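You operate a simulated robot arm through the tools that you are given. There is no shell and no other tool. Be economical: measure what you need, move in short steps, check, and stop when the job is done.

Carry out the task below with a simulated two-armed robot. There is one attempt and no reset: what you move stays moved.

JOB
Hold the yellow bowl on the open counter at the end of the slat wall steady with one hand and put the foam plug from the open counter at the end of the slat wall in it with the other.

Only the result counts: the job must be done as asked and must still hold three seconds after the hand-in. Knocking over, shifting, dropping, spilling or breaking anything else fails it.

ROBOT AND FRAMES
Two 7-joint arms with two-finger parallel grippers on one trunk, on a base that drives. Base frame: it is fixed to the floor where the robot stands at the start and does not move with it; the origin is under the middle of the robot, x ahead of it, y to its left, z up. Units: mm, degrees, N and s.
The left shoulder is at the start at [20, 138, 1250], the right one opposite. With the tool pointing down near the work surface each hand reaches from about 100 to 500 mm from the robot's upright axis, wherever it stands, measured 20 degrees to its own side. Payload 1.57 kg a hand.
The TCP of each hand is the grasp point between the finger pads, 30 mm short of the fingertips. In the tool frame z runs along the fingers and y along their closing line. The gripper opens to 80 mm. The fingers are 17 mm wide and 12 mm thick; the gripper's body (40 by 82 mm) begins 80 mm behind the TCP.
Orientation is that of the tool frame in the base frame, as a unit quaternion [w, x, y, z]. With the fingers straight down and closing along the base's y, the tool's x points along the base's -x, its y along +y and its z along -z.

CONTROLS
- The arms move only by the tool servo_tool. It takes "left_series", "right_series" or both (then of equal length, played together; a hand with none holds still); each is a list of rows, each an object (a shift or turn left out is 0, a gripper value left out holds the last) with "slide": the shift along the tool's x, y, z in mm, a list of three; "delta_rot": the turn, a rotation vector about the tool's x, y, z in rad, a list of three; "claw": the finger opening in mm, from 0 to 80. In form: [{"slide": [dx, dy, dz], "delta_rot": [rx, ry, rz], "claw": claw}, ...]. A call has 1 to 10 rows; each row is the pose to reach, as a shift and turn from the pose commanded when the call began, along the tool's axes at that moment. Rows are played at 5 a second. More than 50 mm and 8.6 degrees between two rows, or a gripper value outside its range, and nothing of the call is played. A pose out of reach is approached as far as the arm can. The call stops where the force on the tool passes 40 N (or 10 N more than at its start, if that is more) or the arm is blocked; 0.2 s more then pass. The fingers move at their own pace (about 45 mm/s each) and stop on an object; they squeeze with about 21 N. The grip force told is the motor's: it shows also when the fingers shut on nothing. Time passes only in rows, and 0.2 s behind the last, so rows that repeat a pose let the fingers close. It gives the time, the measured TCP pose, the force on the tool (base axes), the opening and the grip force at its end, in the units of the frame above (readings bear some noise), with the torque about the TCP (base axes, N m) and any sound that the robot's microphone picked up.
- Cameras (640 x 400 px; columns grow to the right, rows downward): "scene" is now at [188.1, 19.1, 1183.1]; the picture's right is [0.22, -0.97, 0.00], its down [-0.06, -0.01, -1.00] and it looks along [0.97, 0.22, -0.07] (base axes); focal length 214 px, centre (320, 200). "left" rides on the left gripper at [72, 7, -122] in its tool frame; the picture's right is [-0.09, 1.00, 0.00], its down [-0.84, -0.08, -0.54] and it looks along [-0.54, -0.05, 0.84] (tool axes); focal length 238 px, centre (320, 200). "right" rides on the right gripper at [72, -7, -122] in its tool frame; the picture's right is [0.09, 1.00, 0.00], its down [-0.84, 0.08, -0.54] and it looks along [-0.54, 0.05, 0.84] (tool axes); focal length 238 px, centre (320, 200). There is no depth. A picture from a camera that has moved, and an enlarged one, comes with that camera's place and axes in the base frame and with its lens.
- snapshot(camera): a new picture of that camera. The clock stands still meanwhile.
- lift_body(by): slides the trunk up (or, below 0, down) by that many mm; the arms and the scene camera ride with it, the base frame stays. It gives what a move gives, with no picture.
- roll_base(legs): drives the robot by 1 to 6 legs, each [ahead, left, turn to the left] in mm, mm and degrees, along the robot's own axes; the way and the turn of a leg run together, so that a leg with both is an arc; at most 1500 mm and 180 degrees a leg. The arms and the cameras ride along, it lands a little off, and it stops where it bumps. It gives what a move gives.
- aim_head(pan, tilt): turns the head with the scene camera to pan (to the left, within 60 degrees either way) and tilt (down, from -29 to 69), counted from straight ahead of the robot. It gives what a move gives.
- enlarge(camera, box): a new picture of the part [left, top, right, bottom] of that camera's present view, enlarged. The clock stands still meanwhile.
- sign_off(): hands the job in; it is judged then, once.

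Work in short steps. Places have to be worked out from the pictures, the camera data and where the tool is seen: move nearer, look again, correct. Check each grasp and each placing, and mend what went wrong. You have 120 turns and 88 pictures in all, those below and enlarged ones among them. Open the grippers and draw the arms clear of the work before you hand the job in, unless the task says otherwise; then end with one line.

The tools are called after ">>>" as a command line: name --argument value ..., lists and objects as JSON in quotes. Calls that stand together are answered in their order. servo_tool: Moves the arms, as the interface text tells. Its arguments: {"type":"object","properties":{"left_series":{"type":"array"},"right_series":{"type":"array"}},"required":[]} The other tools are called the same way: lift_body (by) slides the trunk up or down; roll_base (legs) drives the base; aim_head (pan, tilt) turns the head that bears the scene camera; snapshot (camera) takes a picture; enlarge (camera, box) takes an enlarged picture of a part of a camera's view; sign_off () hands the job in.

At the start:

```text
clock: 0.0
left_ee_pos: [352.0, 330.8, 1115.0]
left_tool_rot: [0.0, -0.001, 1.0, 0.001]
left_ft_force: [-0.1, -0.4, 0.0]
left_moment: [0.01, 0.04, -0.01]
left_grip_width: 79.9
left_grip_force: 0.1
right_ee_pos: [295.1, -8.0, 1114.4]
right_tool_rot: [0.0, 0.0, 1.0, 0.0]
right_ft_force: [0.8, 1.1, -1.3]
right_moment: [0.0, 0.0, -0.02]
right_grip_width: 80.2
right_grip_force: 0.1
trunk travel left (down, up): [-625.0, 615.0]
robot x, y, heading: [-1.6, 0.0, -0.3]
head pan, tilt: [13.0, 3.7]
```

scene: 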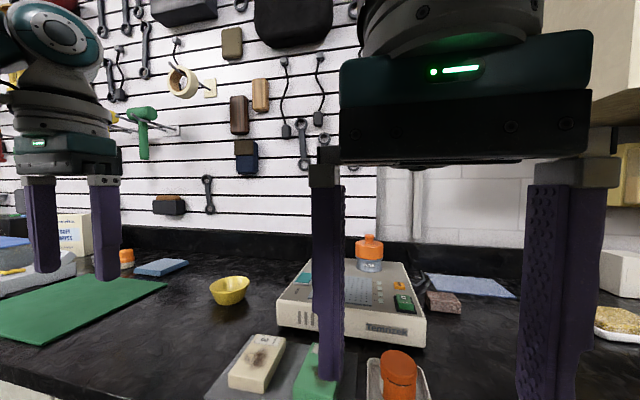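
right: 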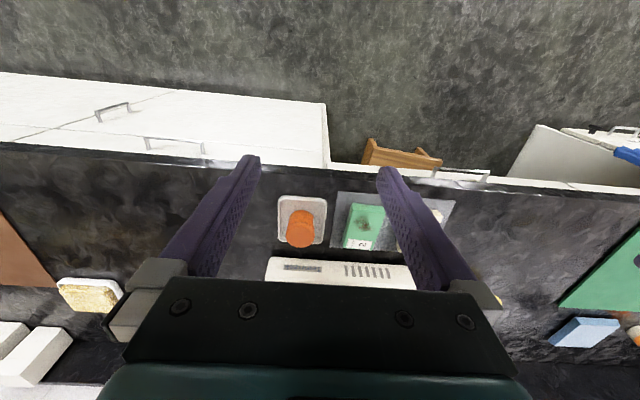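
left: 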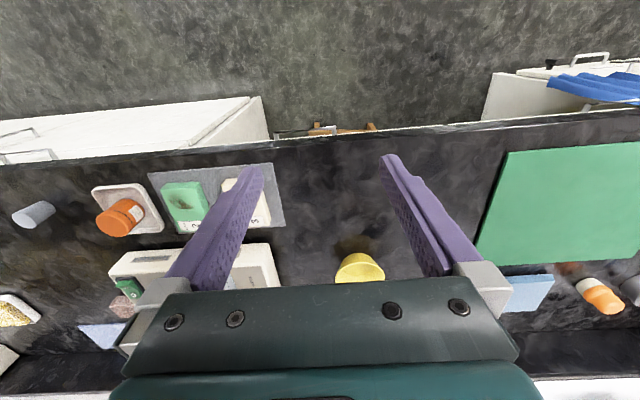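

The left view shows the yellow bowl near (690, 387, 888) and a grey cylinder, possibly the plug, near (487, -204). I'll tilt the head to see the counter and confirm both.

>>> aim_head --pan -25 --tilt 30

>>> snapshot --camera "scene"

>>> enlarge --camera "left" --box '[0, 140, 200, 265]'

>>> enlarge --camera "left" --box '[440, 220, 640, 345]'

```text
clock: 1.0
left_ee_pos: [352.5, 331.0, 1113.9]
left_tool_rot: [-0.001, -0.001, 1.0, -0.001]
left_ft_force: [0.3, -0.6, -0.1]
left_moment: [0.02, 0.0, -0.02]
left_grip_width: 79.7
left_grip_force: 0.0
right_ee_pos: [296.1, -7.5, 1114.4]
right_tool_rot: [-0.001, 0.0, 1.0, 0.0]
right_ft_force: [-0.8, -1.2, 0.2]
right_moment: [-0.02, -0.01, -0.02]
right_grip_width: 80.0
right_grip_force: 0.0
trunk travel left (down, up): [-625.0, 615.0]
robot x, y, heading: [0.1, -1.1, -0.1]
head pan, tilt: [-25.0, 30.0]
```

```text
84 pictures are left
camera scene: at [181.0, -39.7, 1140.8], right [-0.42, -0.91, 0.0], down [-0.45, 0.21, -0.87], along [0.79, -0.37, -0.5], focal length 214 px, centre (320, 200)
```

scene: 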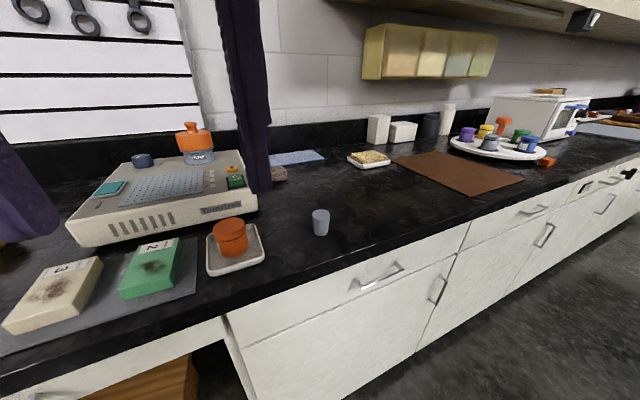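

```text
3.20 times, centred on (100, 202) of left
camera zoom: at [281.7, 337.9, 1235.9], right [0.09, 1.0, 0.0], down [0.84, -0.08, 0.54], along [0.54, -0.05, -0.84], focal length 763 px, centre (1024, 192)
```

zoom: 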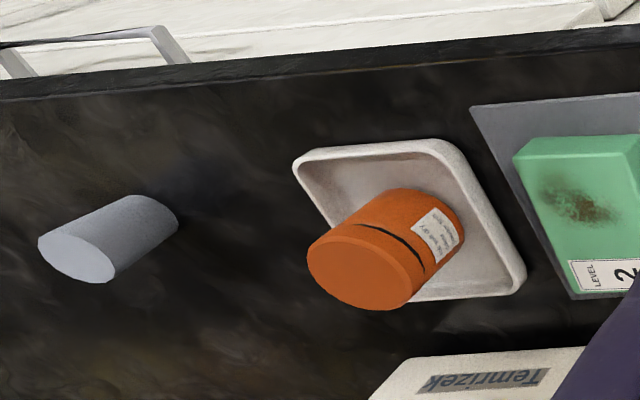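

```text
3.20 times, centred on (540, 282) of left
camera zoom: at [281.7, 337.9, 1235.9], right [0.09, 1.0, 0.0], down [0.84, -0.08, 0.54], along [0.54, -0.05, -0.84], focal length 763 px, centre (-384, -64)
```

zoom: 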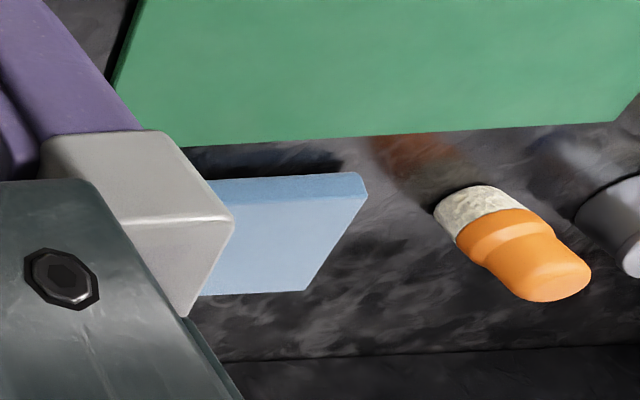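

The grey cylinder in front looks like the plug; I'll check the left side for other candidates and look at the bowl.

>>> aim_head --pan 40 --tilt 25

>>> snapshot --camera "scene"

```text
clock: 2.4
left_ee_pos: [351.9, 330.3, 1114.7]
left_tool_rot: [0.001, 0.0, 1.0, 0.0]
left_ft_force: [-0.5, 0.4, 0.0]
left_moment: [-0.03, -0.01, 0.0]
left_grip_width: 80.2
left_grip_force: 0.0
right_ee_pos: [294.7, -6.6, 1114.0]
right_tool_rot: [0.0, 0.0, 1.0, 0.001]
right_ft_force: [0.0, 0.2, 0.3]
right_moment: [0.02, 0.06, 0.0]
right_grip_width: 79.9
right_grip_force: 0.0
trunk travel left (down, up): [-625.0, 615.0]
robot x, y, heading: [-3.2, -1.3, 0.0]
head pan, tilt: [40.0, 25.0]
```

```text
81 pictures are left
camera scene: at [169.6, 57.7, 1148.7], right [0.64, -0.77, 0.0], down [-0.32, -0.27, -0.91], along [0.69, 0.58, -0.42], focal length 214 px, centre (320, 200)
```

scene: 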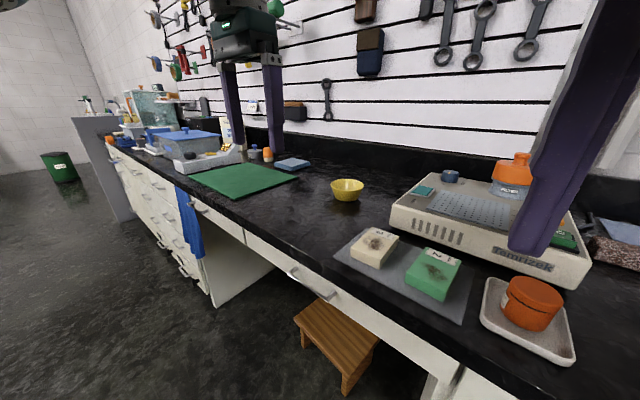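

The plug is estimated at about (481, -180, 903), roughly 35 mm wide, and the bowl at (691, 387, 890). I'll drive ahead a little to bring both into reach.

>>> roll_base --legs '[[80, 0, 0]]'

>>> aim_head --pan -20 --tilt 40

>>> snapshot --camera "scene"

>>> snapshot --camera "right"

```text
clock: 3.5
left_ee_pos: [431.5, 331.5, 1113.6]
left_tool_rot: [0.0, -0.001, 1.0, 0.0]
left_ft_force: [0.0, -0.2, 0.9]
left_moment: [-0.01, -0.01, -0.02]
left_grip_width: 80.0
left_grip_force: 0.0
right_ee_pos: [373.6, -5.9, 1114.2]
right_tool_rot: [0.001, 0.0, 1.0, 0.001]
right_ft_force: [0.2, 0.6, 0.1]
right_moment: [-0.02, -0.01, -0.03]
right_grip_width: 80.1
right_grip_force: 0.0
trunk travel left (down, up): [-625.0, 615.0]
robot x, y, heading: [83.5, -1.2, -0.2]
head pan, tilt: [40.0, 25.0]
```

```text
clock: 4.8
left_ee_pos: [430.8, 330.8, 1113.9]
left_tool_rot: [0.0, -0.001, 1.0, 0.0]
left_ft_force: [-0.3, -0.6, -0.7]
left_moment: [0.03, 0.01, -0.02]
left_grip_width: 80.1
left_grip_force: 0.1
right_ee_pos: [373.8, -6.9, 1113.6]
right_tool_rot: [-0.001, -0.001, 1.0, 0.0]
right_ft_force: [0.4, 0.3, 0.2]
right_moment: [-0.02, 0.02, 0.03]
right_grip_width: 80.1
right_grip_force: 0.1
trunk travel left (down, up): [-625.0, 615.0]
robot x, y, heading: [79.7, -2.3, -0.3]
head pan, tilt: [-20.0, 40.0]
```

```text
80 pictures are left
camera scene: at [258.0, -30.3, 1125.4], right [-0.34, -0.94, 0.0], down [-0.6, 0.22, -0.77], along [0.72, -0.26, -0.64], focal length 214 px, centre (320, 200)
```

scene: 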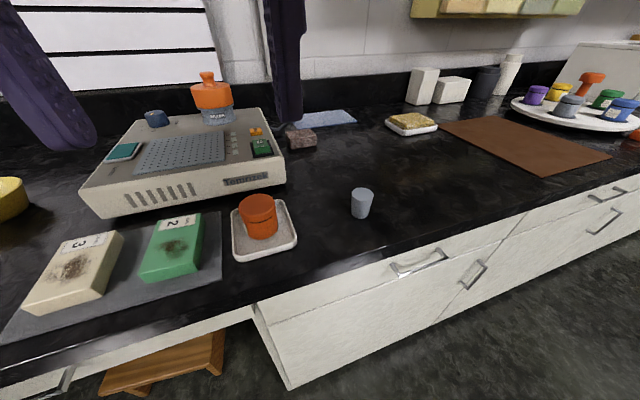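

```text
79 pictures are left
camera right: at [302.0, -13.2, 1234.9], right [-0.09, 1.0, 0.0], down [0.84, 0.08, 0.54], along [0.54, 0.05, -0.84], focal length 238 px, centre (320, 200)
```

right: 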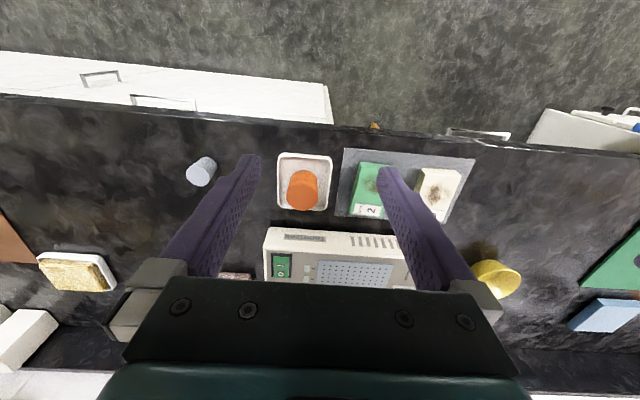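

Both cameras put the plug at (479, -180). I'll move the right hand over it at z≈1000: sideways first, then down.

>>> servo_tool --right_series '[{"slide": [-21, -35, 0]}, {"slide": [-42, -70, 0]}, {"slide": [-63, -105, 0]}, {"slide": [-84, -140, 0]}, {"slide": [-105, -173, 0]}, {"slide": [-105, -173, 40]}, {"slide": [-105, -173, 80]}, {"slide": [-105, -173, 104]}, {"slide": [-105, -173, 104]}]'

>>> snapshot --camera "right"

>>> snapshot --camera "scene"

```text
clock: 6.8
left_ee_pos: [431.3, 330.6, 1113.9]
left_tool_rot: [0.0, 0.0, 1.0, 0.0]
left_ft_force: [0.2, -0.2, -0.3]
left_moment: [0.01, -0.01, -0.01]
left_grip_width: 80.2
left_grip_force: 0.1
right_ee_pos: [478.4, -181.1, 1008.4]
right_tool_rot: [-0.001, 0.0, 1.0, 0.0]
right_ft_force: [-0.9, 0.3, -0.2]
right_moment: [0.0, 0.02, 0.02]
right_grip_width: 80.2
right_grip_force: 0.1
trunk travel left (down, up): [-625.0, 615.0]
robot x, y, heading: [79.8, 1.8, 0.1]
head pan, tilt: [-20.0, 40.0]
```

```text
78 pictures are left
camera right: at [406.2, -186.7, 1130.1], right [-0.09, 1.0, 0.0], down [0.84, 0.08, 0.54], along [0.54, 0.05, -0.84], focal length 238 px, centre (320, 200)
```

right: 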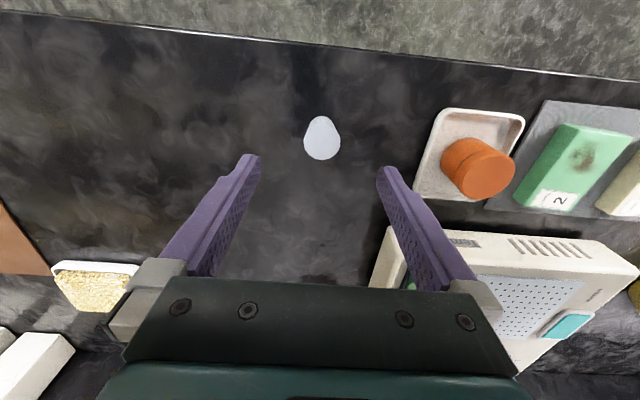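

```text
77 pictures are left
camera scene: at [257.9, -30.4, 1125.3], right [-0.34, -0.94, 0.0], down [-0.6, 0.22, -0.77], along [0.72, -0.26, -0.64], focal length 214 px, centre (320, 200)
```

scene: 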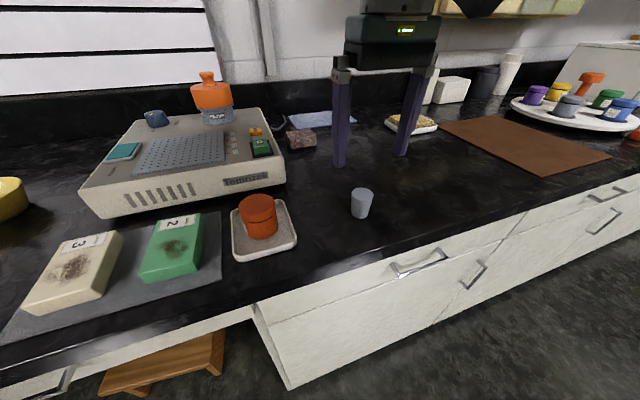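

The plug is centred between the fingers (top about 925, counter about 879). I'll go down to z≈920 and close gently.

>>> servo_tool --right_series '[{"slide": [0, 1, 40]}, {"slide": [0, 1, 70]}, {"slide": [0, 1, 88]}, {"slide": [0, 1, 88], "claw": 60}, {"slide": [0, 1, 88], "claw": 45}, {"slide": [0, 1, 88], "claw": 20}, {"slide": [0, 1, 88], "claw": 20}, {"slide": [0, 1, 88], "claw": 20}]'

>>> snapshot --camera "right"

>>> snapshot --camera "scene"

```text
clock: 8.6
left_ee_pos: [430.3, 330.2, 1113.6]
left_tool_rot: [0.0, 0.0, 1.0, 0.0]
left_ft_force: [-0.7, 0.6, 0.6]
left_moment: [0.0, -0.03, 0.01]
left_grip_width: 80.0
left_grip_force: 0.0
right_ee_pos: [478.4, -180.1, 920.3]
right_tool_rot: [0.0, 0.0, 1.0, 0.0]
right_ft_force: [0.0, 0.2, -0.1]
right_moment: [0.0, 0.01, 0.0]
right_grip_width: 28.1
right_grip_force: 21.0
trunk travel left (down, up): [-625.0, 615.0]
robot x, y, heading: [81.4, -2.7, 0.1]
head pan, tilt: [-20.0, 40.0]
```

```text
76 pictures are left
camera right: at [406.2, -184.7, 1042.2], right [-0.09, 1.0, 0.0], down [0.84, 0.08, 0.54], along [0.54, 0.05, -0.84], focal length 238 px, centre (320, 200)
```

right: 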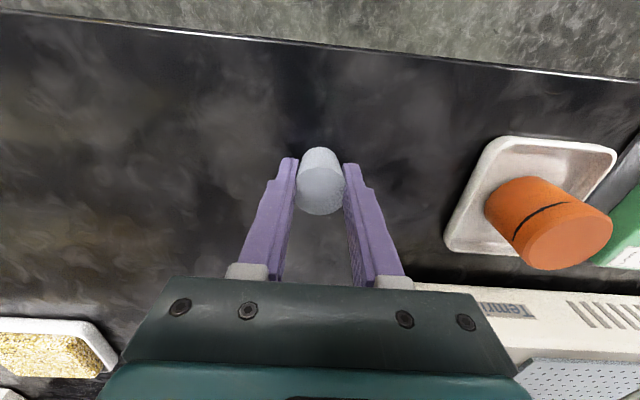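

```text
75 pictures are left
camera scene: at [257.9, -30.4, 1125.3], right [-0.34, -0.94, 0.0], down [-0.6, 0.22, -0.77], along [0.72, -0.26, -0.64], focal length 214 px, centre (320, 200)
```

scene: 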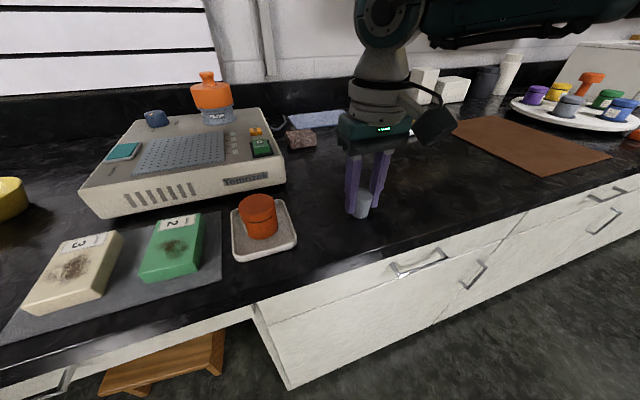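

Gripped at 28 mm. I'll lift straight up about 200 mm, then bring the hand inward.

>>> servo_tool --right_series '[{"slide": [0, 0, -30]}, {"slide": [0, 0, -75]}, {"slide": [0, 0, -120]}, {"slide": [0, 0, -165]}, {"slide": [0, 0, -205]}, {"slide": [40, 20, -205]}, {"slide": [80, 40, -205]}, {"slide": [110, 70, -205]}, {"slide": [110, 70, -205]}]'

>>> snapshot --camera "right"

```text
clock: 10.6
left_ee_pos: [429.7, 331.3, 1114.5]
left_tool_rot: [0.0, -0.001, 1.0, 0.0]
left_ft_force: [-0.3, -0.4, -0.4]
left_moment: [-0.01, 0.02, 0.01]
left_grip_width: 79.7
left_grip_force: 0.0
right_ee_pos: [365.9, -112.2, 1114.6]
right_tool_rot: [-0.02, 0.008, 1.0, -0.006]
right_ft_force: [0.0, 0.0, 0.0]
right_moment: [0.02, 0.01, 0.03]
right_grip_width: 27.8
right_grip_force: 21.4
trunk travel left (down, up): [-625.0, 615.0]
robot x, y, heading: [77.8, 1.6, -0.1]
head pan, tilt: [-20.0, 40.0]
```

```text
74 pictures are left
camera right: at [298.7, -116.0, 1240.1], right [-0.08, 1.0, -0.01], down [0.86, 0.07, 0.51], along [0.51, 0.03, -0.86], focal length 238 px, centre (320, 200)
```

right: 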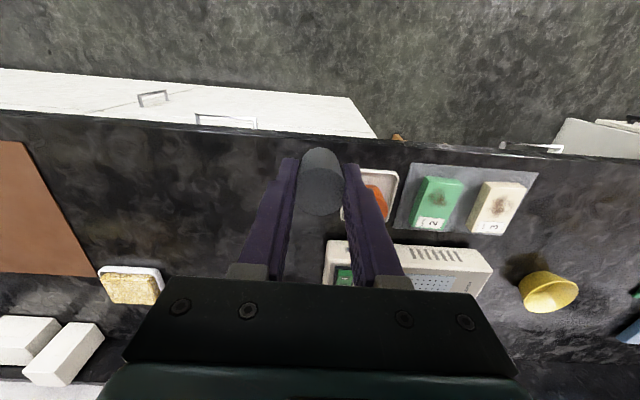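

The plug is held. I'll drive left so the bowl is ahead, then forward.

>>> roll_base --legs '[[0, 370, 0], [100, 0, 0]]'

>>> aim_head --pan 0 --tilt 45

>>> snapshot --camera "scene"

>>> snapshot --camera "left"

```text
clock: 13.7
left_ee_pos: [526.6, 698.2, 1112.8]
left_tool_rot: [0.0, -0.005, 1.0, -0.001]
left_ft_force: [-0.3, 0.9, -0.6]
left_moment: [-0.03, 0.01, 0.03]
left_grip_width: 80.1
left_grip_force: 0.0
right_ee_pos: [464.6, 256.0, 1115.6]
right_tool_rot: [-0.017, -0.002, 1.0, -0.007]
right_ft_force: [0.9, 0.1, -0.4]
right_moment: [0.0, 0.01, 0.0]
right_grip_width: 29.3
right_grip_force: 21.1
trunk travel left (down, up): [-625.0, 615.0]
robot x, y, heading: [174.9, 367.4, 0.5]
head pan, tilt: [-20.0, 40.0]
```

```text
clock: 14.5
left_ee_pos: [527.3, 698.9, 1113.5]
left_tool_rot: [-0.001, -0.004, 1.0, 0.0]
left_ft_force: [-0.2, 0.4, -0.3]
left_moment: [0.01, -0.01, 0.02]
left_grip_width: 79.9
left_grip_force: 0.0
right_ee_pos: [463.4, 256.0, 1114.0]
right_tool_rot: [-0.018, -0.002, 1.0, -0.009]
right_ft_force: [-0.5, 0.2, -0.3]
right_moment: [-0.01, -0.02, -0.01]
right_grip_width: 29.6
right_grip_force: 20.5
trunk travel left (down, up): [-625.0, 615.0]
robot x, y, heading: [177.5, 363.9, 0.3]
head pan, tilt: [0.0, 45.0]
```

```text
73 pictures are left
camera scene: at [357.4, 365.9, 1118.1], right [0.01, -1.0, 0.0], down [-0.71, -0.01, -0.71], along [0.71, 0.01, -0.71], focal length 214 px, centre (320, 200)
```

scene: 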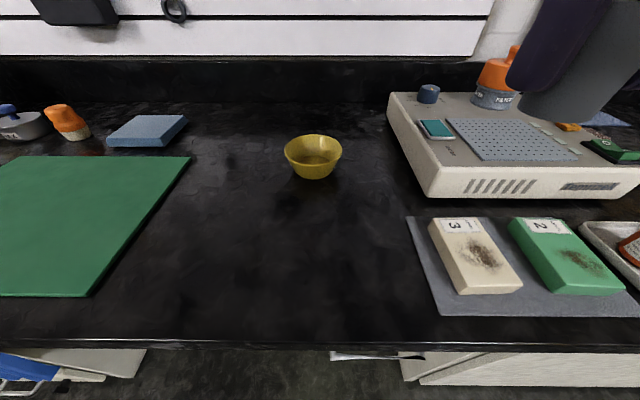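

```text
72 pictures are left
camera left: at [456.2, 706.1, 1235.8], right [0.08, 1.0, 0.0], down [0.84, -0.07, 0.54], along [0.54, -0.05, -0.84], focal length 238 px, centre (320, 200)
```

left: 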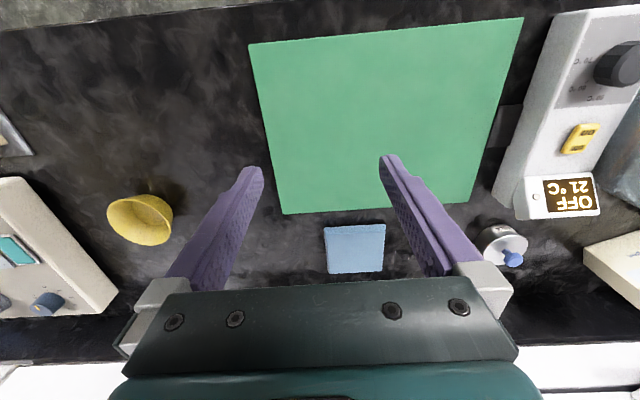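

The robot drove in freely. I'll zoom on the bowl from both cameras to fix its rim height and centre.

>>> enlarge --camera "scene" --box '[256, 120, 368, 190]'

>>> enlarge --camera "left" --box '[84, 180, 196, 250]'

```text
5.71 times, centred on (312, 155) of scene
camera zoom: at [357.4, 365.9, 1118.1], right [0.01, -1.0, 0.0], down [-0.71, -0.01, -0.71], along [0.71, 0.01, -0.71], focal length 1226 px, centre (366, 457)
```

zoom: 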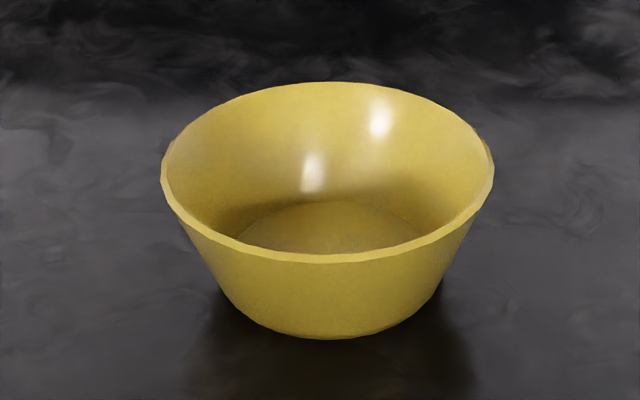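

```text
5.71 times, centred on (140, 215) of left
camera zoom: at [456.2, 706.1, 1235.8], right [0.08, 1.0, 0.0], down [0.84, -0.07, 0.54], along [0.54, -0.05, -0.84], focal length 1362 px, centre (1349, 114)
```

zoom: 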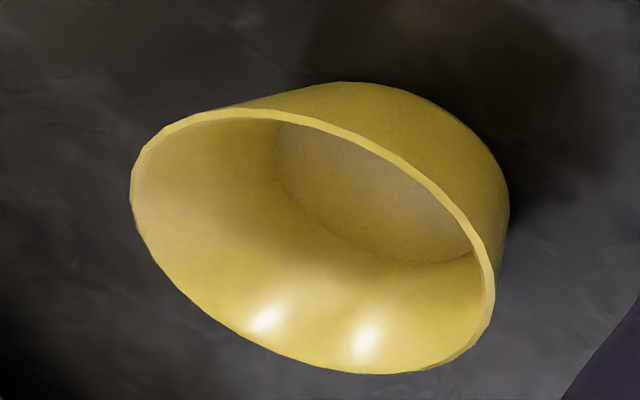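

Rim centre works out at (677, 382, 921), outer radius about 49, height about 42, walls sloping about 18°. I'll drive 45 mm nearer, then bring the left hand, tilted about 22°, above the bowl's left rim.

>>> roll_base --legs '[[45, 0, 0]]'

>>> snapshot --camera "scene"

```text
clock: 15.4
left_ee_pos: [570.9, 700.5, 1113.7]
left_tool_rot: [0.0, -0.004, 1.0, 0.0]
left_ft_force: [0.2, -0.7, 1.3]
left_moment: [0.01, 0.02, 0.03]
left_grip_width: 80.0
left_grip_force: 0.0
right_ee_pos: [508.2, 255.9, 1114.4]
right_tool_rot: [-0.018, -0.003, 1.0, -0.008]
right_ft_force: [0.5, 1.0, 0.0]
right_moment: [-0.02, -0.01, 0.0]
right_grip_width: 29.8
right_grip_force: 20.6
trunk travel left (down, up): [-625.0, 615.0]
robot x, y, heading: [219.9, 365.8, 0.4]
head pan, tilt: [0.0, 45.0]
```

```text
69 pictures are left
camera scene: at [402.6, 366.3, 1118.1], right [0.01, -1.0, 0.0], down [-0.71, -0.01, -0.71], along [0.71, 0.01, -0.71], focal length 214 px, centre (320, 200)
```

scene: 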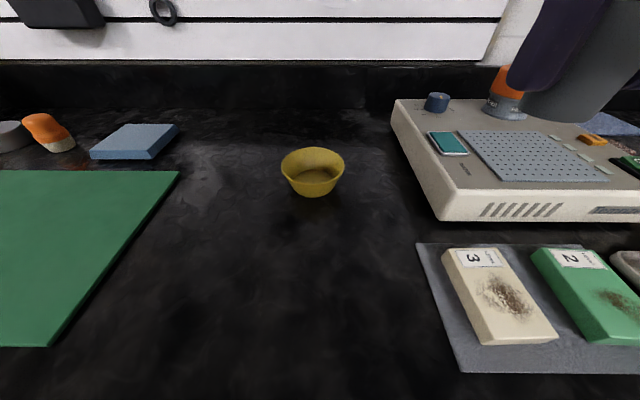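

Clear so far. I'll bring the left hand to the pre-grasp pose about 90 mm back along the tilted approach line.

>>> servo_tool --left_series '[{"slide": [-18, -40, 0], "claw": 44}, {"slide": [-36, -80, 0]}, {"slide": [-54, -120, 0], "delta_rot": [0.1, 0, 0]}, {"slide": [-72, -160, 0], "delta_rot": [0.2, 0, 0]}, {"slide": [-90, -200, 0], "delta_rot": [0.3, 0, 0]}, {"slide": [-106, -233, 0], "delta_rot": [0.384, 0, 0]}, {"slide": [-106, -233, 40], "delta_rot": [0.384, 0, 0]}, {"slide": [-106, -233, 80], "delta_rot": [0.384, 0, 0]}, {"slide": [-106, -233, 99], "delta_rot": [0.384, 0, 0]}, {"slide": [-106, -233, 99], "delta_rot": [0.384, 0, 0]}]'

>>> snapshot --camera "left"

>>> snapshot --camera "scene"

```text
clock: 17.6
left_ee_pos: [680.6, 469.2, 1012.3]
left_tool_rot: [0.0, -0.004, 0.982, -0.19]
left_ft_force: [0.2, -0.4, 0.3]
left_moment: [0.01, -0.02, -0.01]
left_grip_width: 43.9
left_grip_force: 0.1
right_ee_pos: [509.1, 257.0, 1114.1]
right_tool_rot: [-0.018, -0.002, 1.0, -0.008]
right_ft_force: [-0.1, -0.6, -0.2]
right_moment: [0.02, -0.03, 0.02]
right_grip_width: 29.5
right_grip_force: 21.4
trunk travel left (down, up): [-625.0, 615.0]
robot x, y, heading: [223.8, 368.5, 0.4]
head pan, tilt: [0.0, 45.0]
```

```text
68 pictures are left
camera left: at [609.3, 520.2, 1123.5], right [0.08, 0.92, -0.37], down [0.84, 0.14, 0.53], along [0.54, -0.36, -0.76], focal length 238 px, centre (320, 200)
```

left: 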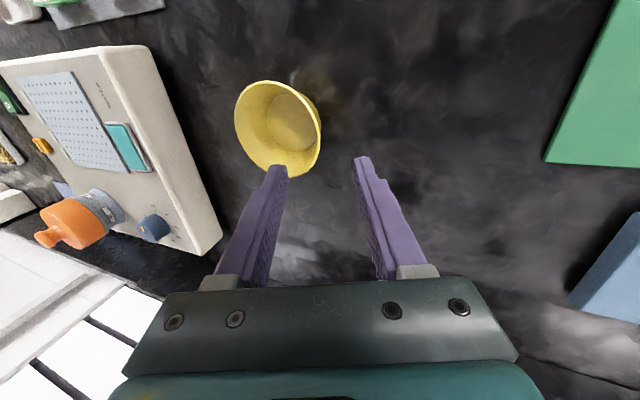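

```text
67 pictures are left
camera scene: at [402.5, 366.3, 1118.1], right [0.01, -1.0, 0.0], down [-0.71, -0.01, -0.71], along [0.71, 0.01, -0.71], focal length 214 px, centre (320, 200)
```

scene: 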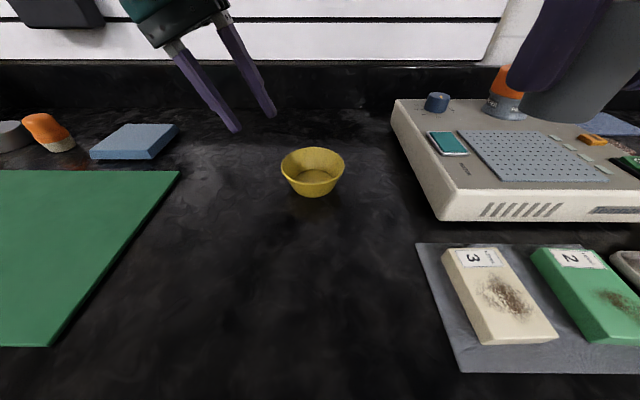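

The bowl projects where predicted. I'll advance 60 mm along the tool axis with a small lateral correction, then look.

>>> servo_tool --left_series '[{"slide": [3.5, -2, 30]}, {"slide": [3.5, -2, 58]}, {"slide": [3.5, -2, 58]}]'

>>> snapshot --camera "left"

>>> enlarge --camera "scene" --box '[220, 90, 380, 215]'

```text
clock: 18.4
left_ee_pos: [678.8, 444.5, 960.9]
left_tool_rot: [-0.001, -0.004, 0.982, -0.191]
left_ft_force: [-0.3, 0.4, 0.1]
left_moment: [-0.03, -0.01, 0.0]
left_grip_width: 44.0
left_grip_force: 0.1
right_ee_pos: [508.0, 256.5, 1114.9]
right_tool_rot: [-0.019, -0.003, 1.0, -0.009]
right_ft_force: [-1.3, 0.6, -0.5]
right_moment: [0.02, -0.01, -0.02]
right_grip_width: 29.4
right_grip_force: 21.1
trunk travel left (down, up): [-625.0, 615.0]
robot x, y, heading: [221.7, 368.2, 0.2]
head pan, tilt: [0.0, 45.0]
```

```text
66 pictures are left
camera left: at [607.0, 495.9, 1072.2], right [0.08, 0.92, -0.37], down [0.84, 0.14, 0.53], along [0.54, -0.36, -0.76], focal length 238 px, centre (320, 200)
```

left: 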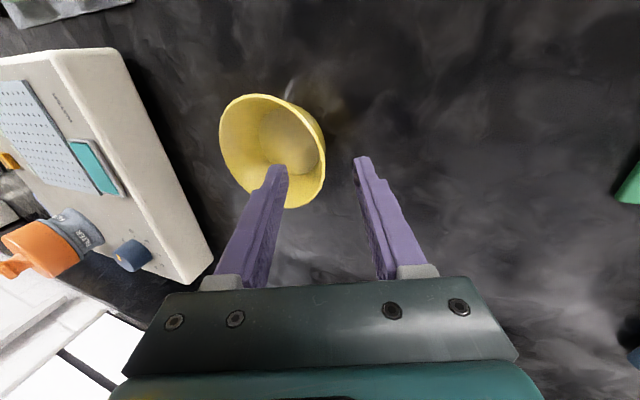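

```text
3.20 times, centred on (300, 152) of scene
camera zoom: at [402.5, 366.3, 1118.1], right [0.01, -1.0, 0.0], down [-0.71, -0.01, -0.71], along [0.71, 0.01, -0.71], focal length 686 px, centre (384, 352)
```

zoom: 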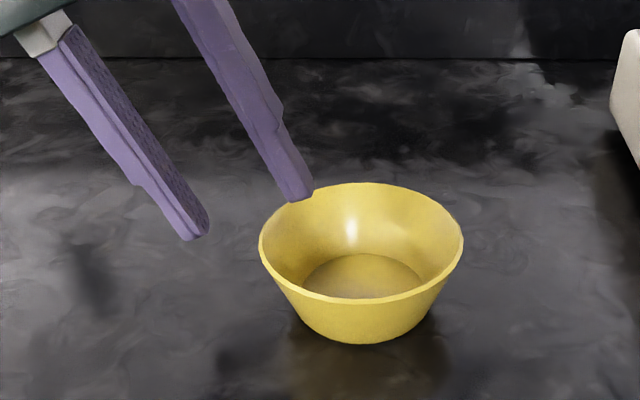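

Alignment matches the projections. I'll advance 31 mm so the tips straddle the rim, check, then close.

>>> servo_tool --left_series '[{"slide": [1, 1.5, 16]}, {"slide": [1, 1.5, 31]}, {"slide": [1, 1.5, 31]}]'

>>> snapshot --camera "left"

>>> enlarge --camera "scene" --box '[220, 90, 380, 215]'

```text
clock: 19.2
left_ee_pos: [676.1, 434.2, 932.8]
left_tool_rot: [0.001, -0.005, 0.982, -0.191]
left_ft_force: [0.0, 0.1, -0.4]
left_moment: [0.0, 0.02, 0.01]
left_grip_width: 44.0
left_grip_force: 0.1
right_ee_pos: [508.7, 255.9, 1114.0]
right_tool_rot: [-0.018, -0.002, 1.0, -0.008]
right_ft_force: [0.2, 0.3, 0.4]
right_moment: [-0.01, -0.02, 0.0]
right_grip_width: 29.5
right_grip_force: 20.6
trunk travel left (down, up): [-625.0, 615.0]
robot x, y, heading: [223.3, 364.7, 0.6]
head pan, tilt: [0.0, 45.0]
```

```text
64 pictures are left
camera left: at [605.7, 485.9, 1043.1], right [0.08, 0.92, -0.37], down [0.84, 0.14, 0.53], along [0.54, -0.36, -0.76], focal length 238 px, centre (320, 200)
```

left: 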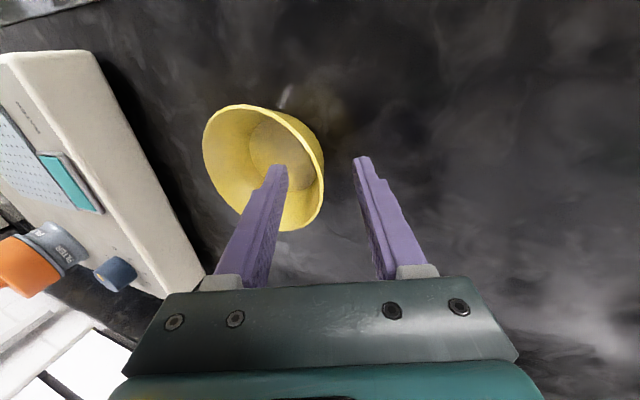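

```text
3.20 times, centred on (300, 152) of scene
camera zoom: at [402.5, 366.3, 1118.1], right [0.01, -1.0, 0.0], down [-0.71, -0.01, -0.71], along [0.71, 0.01, -0.71], focal length 686 px, centre (384, 352)
```

zoom: 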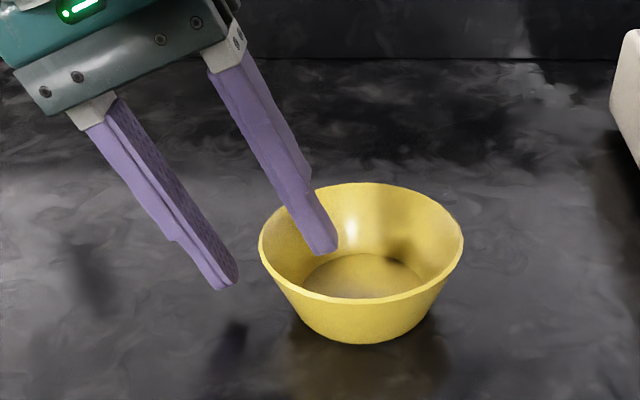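

The fingers straddle the rim symmetrically. Closing slowly.

>>> servo_tool --left_series '[{"claw": 30}, {"claw": 20}, {"claw": 12}, {"claw": 6}, {"claw": 2}, {"claw": 0}, {"claw": 0}]'

>>> snapshot --camera "left"

>>> enlarge --camera "scene" --box '[220, 90, 380, 215]'

```text
clock: 20.8
left_ee_pos: [677.3, 434.1, 934.0]
left_tool_rot: [0.001, -0.004, 0.982, -0.191]
left_ft_force: [-0.2, -1.4, 4.9]
left_moment: [-0.19, 0.21, 0.01]
left_grip_width: 5.3
left_grip_force: 21.4
right_ee_pos: [508.9, 256.2, 1114.1]
right_tool_rot: [-0.018, -0.003, 1.0, -0.008]
right_ft_force: [0.3, 0.2, -0.6]
right_moment: [-0.02, 0.0, 0.02]
right_grip_width: 29.4
right_grip_force: 21.2
trunk travel left (down, up): [-625.0, 615.0]
robot x, y, heading: [222.4, 365.5, 0.6]
head pan, tilt: [0.0, 45.0]
```

```text
62 pictures are left
camera left: at [606.0, 485.5, 1043.5], right [0.08, 0.92, -0.37], down [0.84, 0.14, 0.53], along [0.54, -0.36, -0.76], focal length 238 px, centre (320, 200)
```

left: 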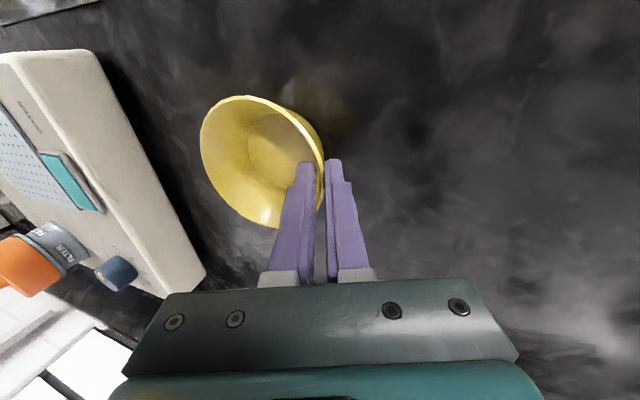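

```text
3.20 times, centred on (300, 152) of scene
camera zoom: at [402.7, 366.1, 1118.2], right [0.01, -1.0, 0.0], down [-0.71, -0.01, -0.71], along [0.71, 0.01, -0.71], focal length 686 px, centre (384, 352)
```

zoom: 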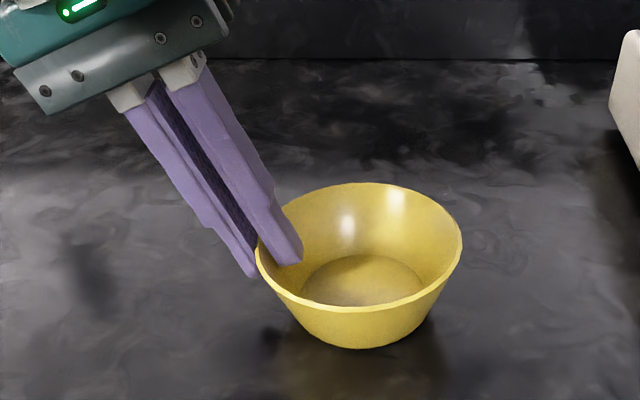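

The bowl is gripped at the rim and stayed in place. I'll yaw the right hand about 86° so its fingers close along x, moving part way toward the bowl at height.

>>> servo_tool --right_series '[{"slide": [-10, 4, 0], "delta_rot": [0, 0, -0.149]}, {"slide": [-20, 8, 0], "delta_rot": [0, 0, -0.298]}, {"slide": [-30, 12, 0], "delta_rot": [0, 0, -0.447]}, {"slide": [-40, 16, 0], "delta_rot": [0, 0, -0.596]}, {"slide": [-50, 20, 0], "delta_rot": [0, 0, -0.745]}, {"slide": [-60, 24, 0], "delta_rot": [0, 0, -0.894]}, {"slide": [-70, 28, 0], "delta_rot": [0, 0, -1.043]}, {"slide": [-80, 32, 0], "delta_rot": [0, 0, -1.192]}, {"slide": [-90, 36, 0], "delta_rot": [0, 0, -1.341]}, {"slide": [-100, 40, 0], "delta_rot": [0, 0, -1.49]}]'

>>> snapshot --camera "scene"

>>> snapshot --camera "right"

```text
clock: 23.0
left_ee_pos: [676.7, 434.2, 934.0]
left_tool_rot: [0.001, -0.004, 0.982, -0.191]
left_ft_force: [-0.4, 1.7, 7.3]
left_moment: [-0.14, 0.22, -0.03]
left_grip_width: 5.5
left_grip_force: 20.7
right_ee_pos: [549.5, 286.9, 1116.8]
right_tool_rot: [-0.029, -0.55, 0.835, 0.004]
right_ft_force: [-0.2, -0.1, 0.3]
right_moment: [0.03, 0.02, -0.02]
right_grip_width: 29.4
right_grip_force: 20.5
right hand out of reach, approached as far as the arm can: row 7, 8, 9, 10
trunk travel left (down, up): [-625.0, 615.0]
robot x, y, heading: [221.5, 364.8, 0.6]
head pan, tilt: [0.0, 45.0]
```

```text
60 pictures are left
camera scene: at [403.0, 366.4, 1118.2], right [0.01, -1.0, 0.0], down [-0.71, -0.01, -0.71], along [0.71, 0.01, -0.71], focal length 214 px, centre (320, 200)
```

scene: 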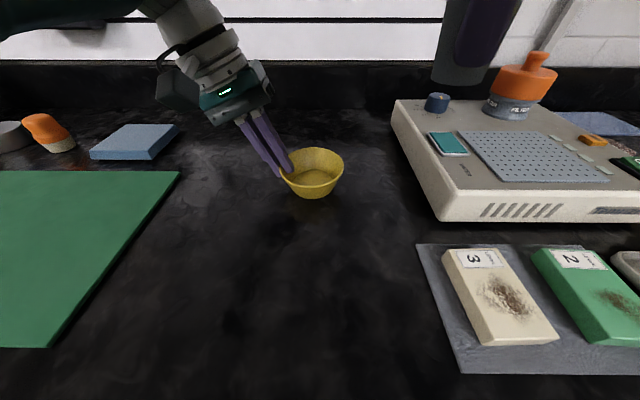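

```text
59 pictures are left
camera right: at [533.3, 221.8, 1242.3], right [-0.95, 0.31, 0.04], down [0.29, 0.81, 0.51], along [0.12, 0.49, -0.86], focal length 238 px, centre (320, 200)
```

right: 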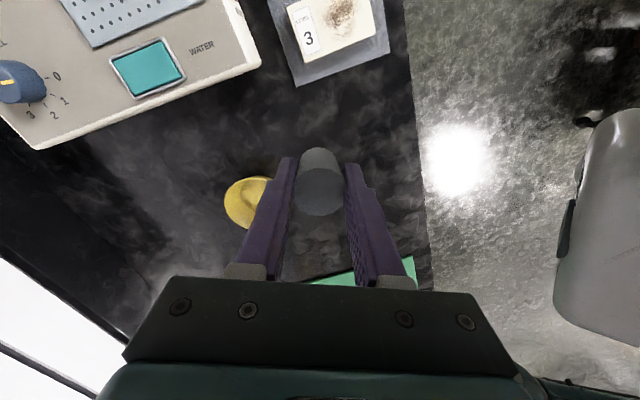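

Reach limited the yaw to about 67°, which is more than needed. I'll turn back about 30° with no shift and see which pose counts as commanded.

>>> servo_tool --right_series '[{"delta_rot": [0, 0, 0.14]}, {"delta_rot": [0, 0, 0.28]}, {"delta_rot": [0, 0, 0.42]}, {"delta_rot": [0, 0, 0.56]}, {"delta_rot": [0, 0, 0.56]}]'

```text
clock: 24.2
left_ee_pos: [678.2, 434.8, 932.7]
left_tool_rot: [0.0, -0.003, 0.982, -0.191]
left_ft_force: [1.1, 0.2, 4.8]
left_moment: [-0.06, 0.1, 0.03]
left_grip_width: 5.5
left_grip_force: 21.2
right_ee_pos: [550.1, 287.0, 1117.3]
right_tool_rot: [-0.029, -0.296, 0.955, -0.005]
right_ft_force: [-0.6, 0.1, -0.2]
right_moment: [0.01, -0.02, 0.02]
right_grip_width: 29.4
right_grip_force: 20.9
trunk travel left (down, up): [-625.0, 615.0]
robot x, y, heading: [224.6, 366.7, 0.4]
head pan, tilt: [0.0, 45.0]
```

Now at yaw about 34° with clean control. I'll move toward above the bowl (677, 376, ~1065).

>>> servo_tool --right_series '[{"slide": [-30, 0, 10]}, {"slide": [-60, 0, 20]}, {"slide": [-90, 1, 30]}, {"slide": [-120, 1, 38]}, {"slide": [-155, 2, 40]}, {"slide": [-155, 2, 40]}]'

>>> snapshot --camera "right"

>>> snapshot --camera "scene"

```text
clock: 25.6
left_ee_pos: [677.8, 433.2, 933.4]
left_tool_rot: [0.002, -0.004, 0.982, -0.191]
left_ft_force: [0.4, 1.9, 6.0]
left_moment: [-0.05, 0.16, -0.04]
left_grip_width: 5.6
left_grip_force: 20.3
right_ee_pos: [641.9, 365.9, 1077.0]
right_tool_rot: [-0.027, -0.297, 0.954, -0.005]
right_ft_force: [-0.4, 0.0, 0.1]
right_moment: [0.01, 0.0, -0.01]
right_grip_width: 29.2
right_grip_force: 21.0
right hand out of reach, approached as far as the arm can: row 5, 6
trunk travel left (down, up): [-625.0, 615.0]
robot x, y, heading: [220.9, 369.7, 0.5]
head pan, tilt: [0.0, 45.0]
```

```text
58 pictures are left
camera right: at [592.6, 323.8, 1203.5], right [-0.64, 0.77, 0.01], down [0.67, 0.55, 0.49], along [0.37, 0.32, -0.87], focal length 238 px, centre (320, 200)
```

right: 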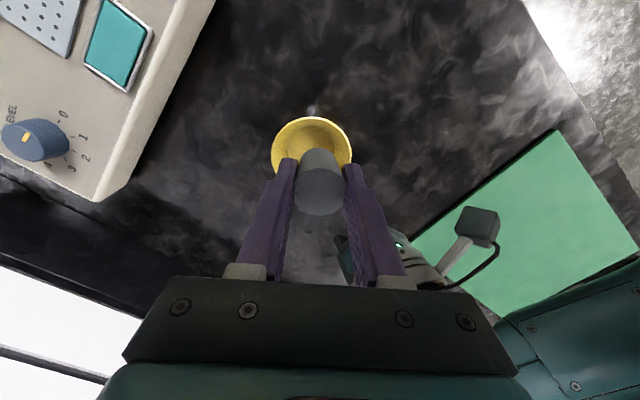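

```text
57 pictures are left
camera scene: at [402.9, 366.5, 1118.2], right [0.01, -1.0, 0.0], down [-0.71, -0.01, -0.71], along [0.71, 0.01, -0.71], focal length 214 px, centre (320, 200)
```

scene: 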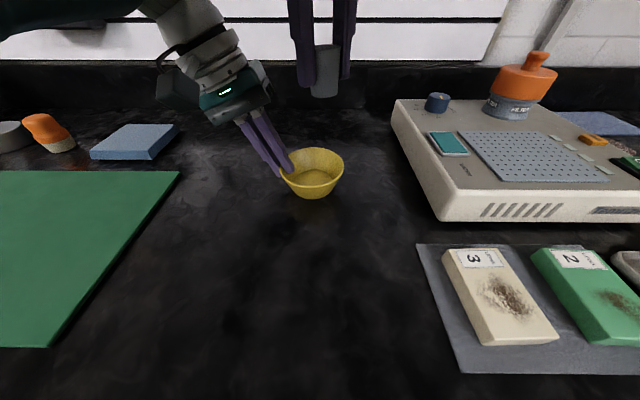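

Reach stops at (642, 366). I'll tilt the right hand so the fingers point forward-left, bringing the wrist back toward the robot and away from the left hand.

>>> servo_tool --right_series '[{"delta_rot": [0, -0.12, 0]}, {"delta_rot": [0, -0.24, 0]}, {"delta_rot": [0, -0.36, 0]}, {"delta_rot": [0, -0.45, 0]}, {"delta_rot": [0, -0.45, 0]}]'

```text
clock: 26.8
left_ee_pos: [677.7, 435.8, 933.2]
left_tool_rot: [0.001, -0.004, 0.981, -0.191]
left_ft_force: [-0.1, 0.8, 5.8]
left_moment: [-0.1, 0.24, -0.04]
left_grip_width: 5.6
left_grip_force: 21.1
right_ee_pos: [642.4, 366.5, 1078.4]
right_tool_rot: [0.185, -0.29, 0.937, 0.061]
right_ft_force: [0.1, 0.9, 0.0]
right_moment: [0.0, -0.01, 0.02]
right_grip_width: 29.5
right_grip_force: 21.3
trunk travel left (down, up): [-625.0, 615.0]
robot x, y, heading: [222.6, 368.2, 0.4]
head pan, tilt: [0.0, 45.0]
```

Tilt reached. I'll descend to TCP z≈1000 above the bowl and check.

>>> servo_tool --right_series '[{"slide": [5, -3.6, 26]}, {"slide": [10, -7.3, 52]}, {"slide": [15, -11, 78]}, {"slide": [15, -11, 78]}]'

>>> snapshot --camera "right"

>>> snapshot --camera "scene"

>>> snapshot --camera "left"

```text
clock: 27.8
left_ee_pos: [675.9, 435.2, 931.9]
left_tool_rot: [0.001, -0.004, 0.982, -0.191]
left_ft_force: [0.5, 0.3, 4.9]
left_moment: [-0.12, 0.22, 0.0]
left_grip_width: 5.6
left_grip_force: 21.1
right_ee_pos: [661.2, 366.6, 999.8]
right_tool_rot: [0.184, -0.291, 0.937, 0.061]
right_ft_force: [-0.1, -0.3, 0.9]
right_moment: [-0.02, -0.01, 0.0]
right_grip_width: 29.5
right_grip_force: 20.9
trunk travel left (down, up): [-625.0, 615.0]
robot x, y, heading: [220.6, 369.5, 0.1]
head pan, tilt: [0.0, 45.0]
```

```text
56 pictures are left
camera right: at [572.0, 297.5, 1084.4], right [-0.64, 0.77, -0.03], down [0.43, 0.38, 0.82], along [0.64, 0.51, -0.57], focal length 238 px, centre (320, 200)
```

right: 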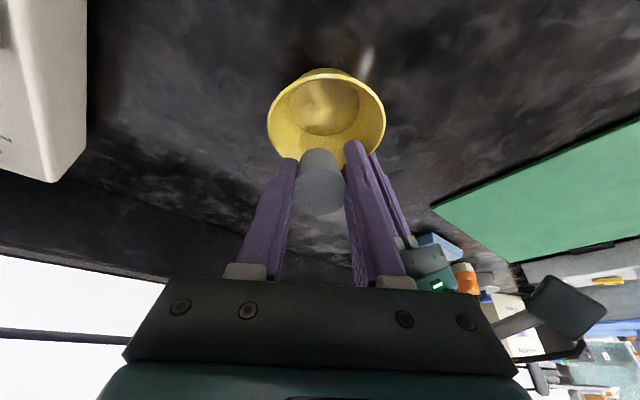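

```text
55 pictures are left
camera scene: at [402.8, 366.5, 1118.2], right [0.01, -1.0, 0.0], down [-0.71, -0.01, -0.71], along [0.71, 0.01, -0.71], focal length 214 px, centre (320, 200)
```

scene: 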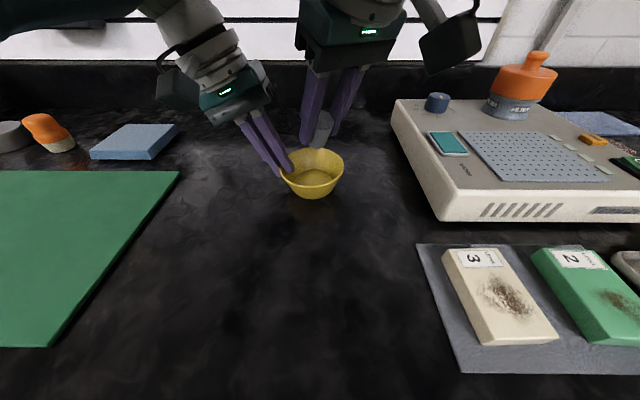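

```text
54 pictures are left
camera left: at [606.1, 486.1, 1043.4], right [0.08, 0.92, -0.37], down [0.84, 0.14, 0.53], along [0.54, -0.36, -0.76], focal length 238 px, centre (320, 200)
```

left: 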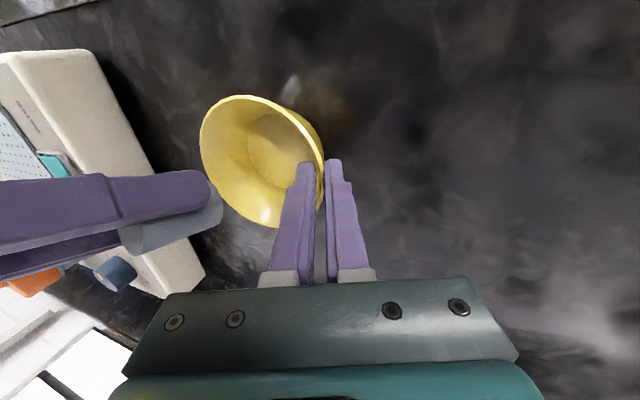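

Everything lines up. Lowering 50 mm straight down so the plug enters the bowl opening.

>>> servo_tool --right_series '[{"slide": [7, 0, 17]}, {"slide": [14, 0, 34]}, {"slide": [19.5, 0, 47]}, {"slide": [19.5, 0, 47]}]'

>>> snapshot --camera "left"

>>> enlarge --camera "scene" --box '[220, 90, 380, 215]'

>>> snapshot --camera "right"

```text
clock: 28.8
left_ee_pos: [677.3, 434.1, 932.3]
left_tool_rot: [0.001, -0.005, 0.982, -0.19]
left_ft_force: [0.8, 0.3, 4.6]
left_moment: [-0.06, 0.19, -0.03]
left_grip_width: 5.6
left_grip_force: 21.5
right_ee_pos: [662.0, 366.0, 949.2]
right_tool_rot: [0.184, -0.291, 0.937, 0.062]
right_ft_force: [-0.1, -1.2, 0.2]
right_moment: [-0.04, 0.01, 0.01]
right_grip_width: 29.5
right_grip_force: 21.0
trunk travel left (down, up): [-625.0, 615.0]
robot x, y, heading: [219.9, 367.8, 0.3]
head pan, tilt: [0.0, 45.0]
```

```text
53 pictures are left
camera left: at [606.1, 486.0, 1043.4], right [0.08, 0.92, -0.37], down [0.84, 0.14, 0.53], along [0.54, -0.36, -0.76], focal length 238 px, centre (320, 200)
```

left: 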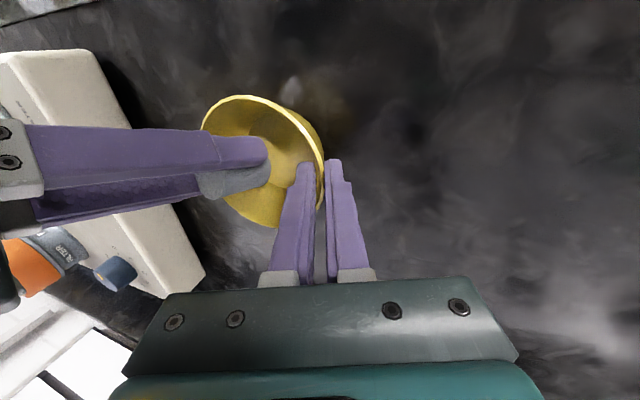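

```text
3.20 times, centred on (300, 152) of scene
camera zoom: at [402.8, 366.4, 1118.2], right [0.01, -1.0, 0.0], down [-0.71, -0.01, -0.71], along [0.71, 0.01, -0.71], focal length 686 px, centre (384, 352)
```

zoom: 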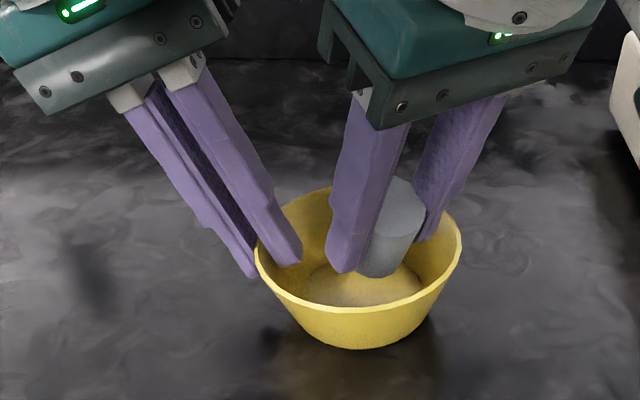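

```text
51 pictures are left
camera right: at [572.9, 297.0, 1033.8], right [-0.63, 0.77, -0.03], down [0.43, 0.38, 0.82], along [0.64, 0.51, -0.57], focal length 238 px, centre (320, 200)
```

right: 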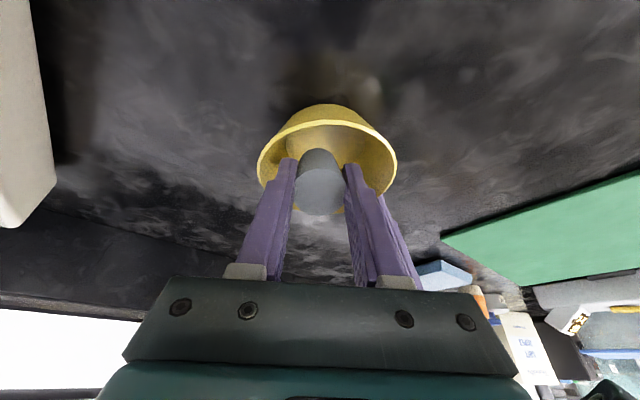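

The plug is over the bowl's floor with clearance around both hands. Lowering another 13 mm, then opening slightly.

>>> servo_tool --right_series '[{"slide": [2.5, 0, 6]}, {"slide": [5, 0, 12]}, {"slide": [5, 0, 12]}]'

>>> enlarge --camera "scene" --box '[220, 90, 380, 215]'

```text
clock: 29.6
left_ee_pos: [677.0, 433.9, 933.7]
left_tool_rot: [0.001, -0.004, 0.982, -0.191]
left_ft_force: [-0.1, 0.2, 3.9]
left_moment: [-0.12, 0.21, -0.02]
left_grip_width: 5.6
left_grip_force: 21.0
right_ee_pos: [661.6, 364.8, 935.6]
right_tool_rot: [0.184, -0.29, 0.937, 0.061]
right_ft_force: [0.4, -0.2, -0.1]
right_moment: [0.05, 0.01, -0.01]
right_grip_width: 29.5
right_grip_force: 21.1
trunk travel left (down, up): [-625.0, 615.0]
robot x, y, heading: [224.2, 364.8, 0.2]
head pan, tilt: [0.0, 45.0]
```

```text
3.20 times, centred on (300, 152) of scene
camera zoom: at [402.8, 366.4, 1118.2], right [0.01, -1.0, 0.0], down [-0.71, -0.01, -0.71], along [0.71, 0.01, -0.71], focal length 686 px, centre (384, 352)
```

zoom: 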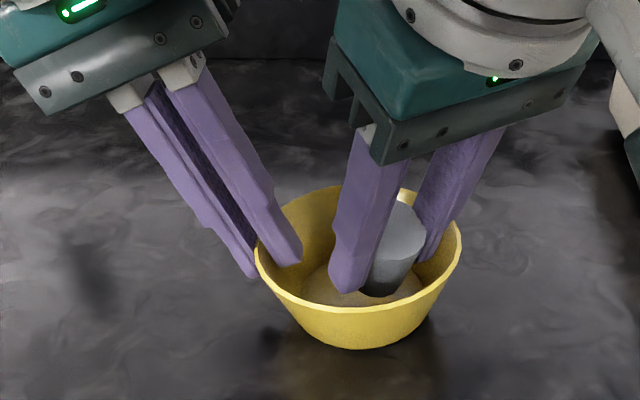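

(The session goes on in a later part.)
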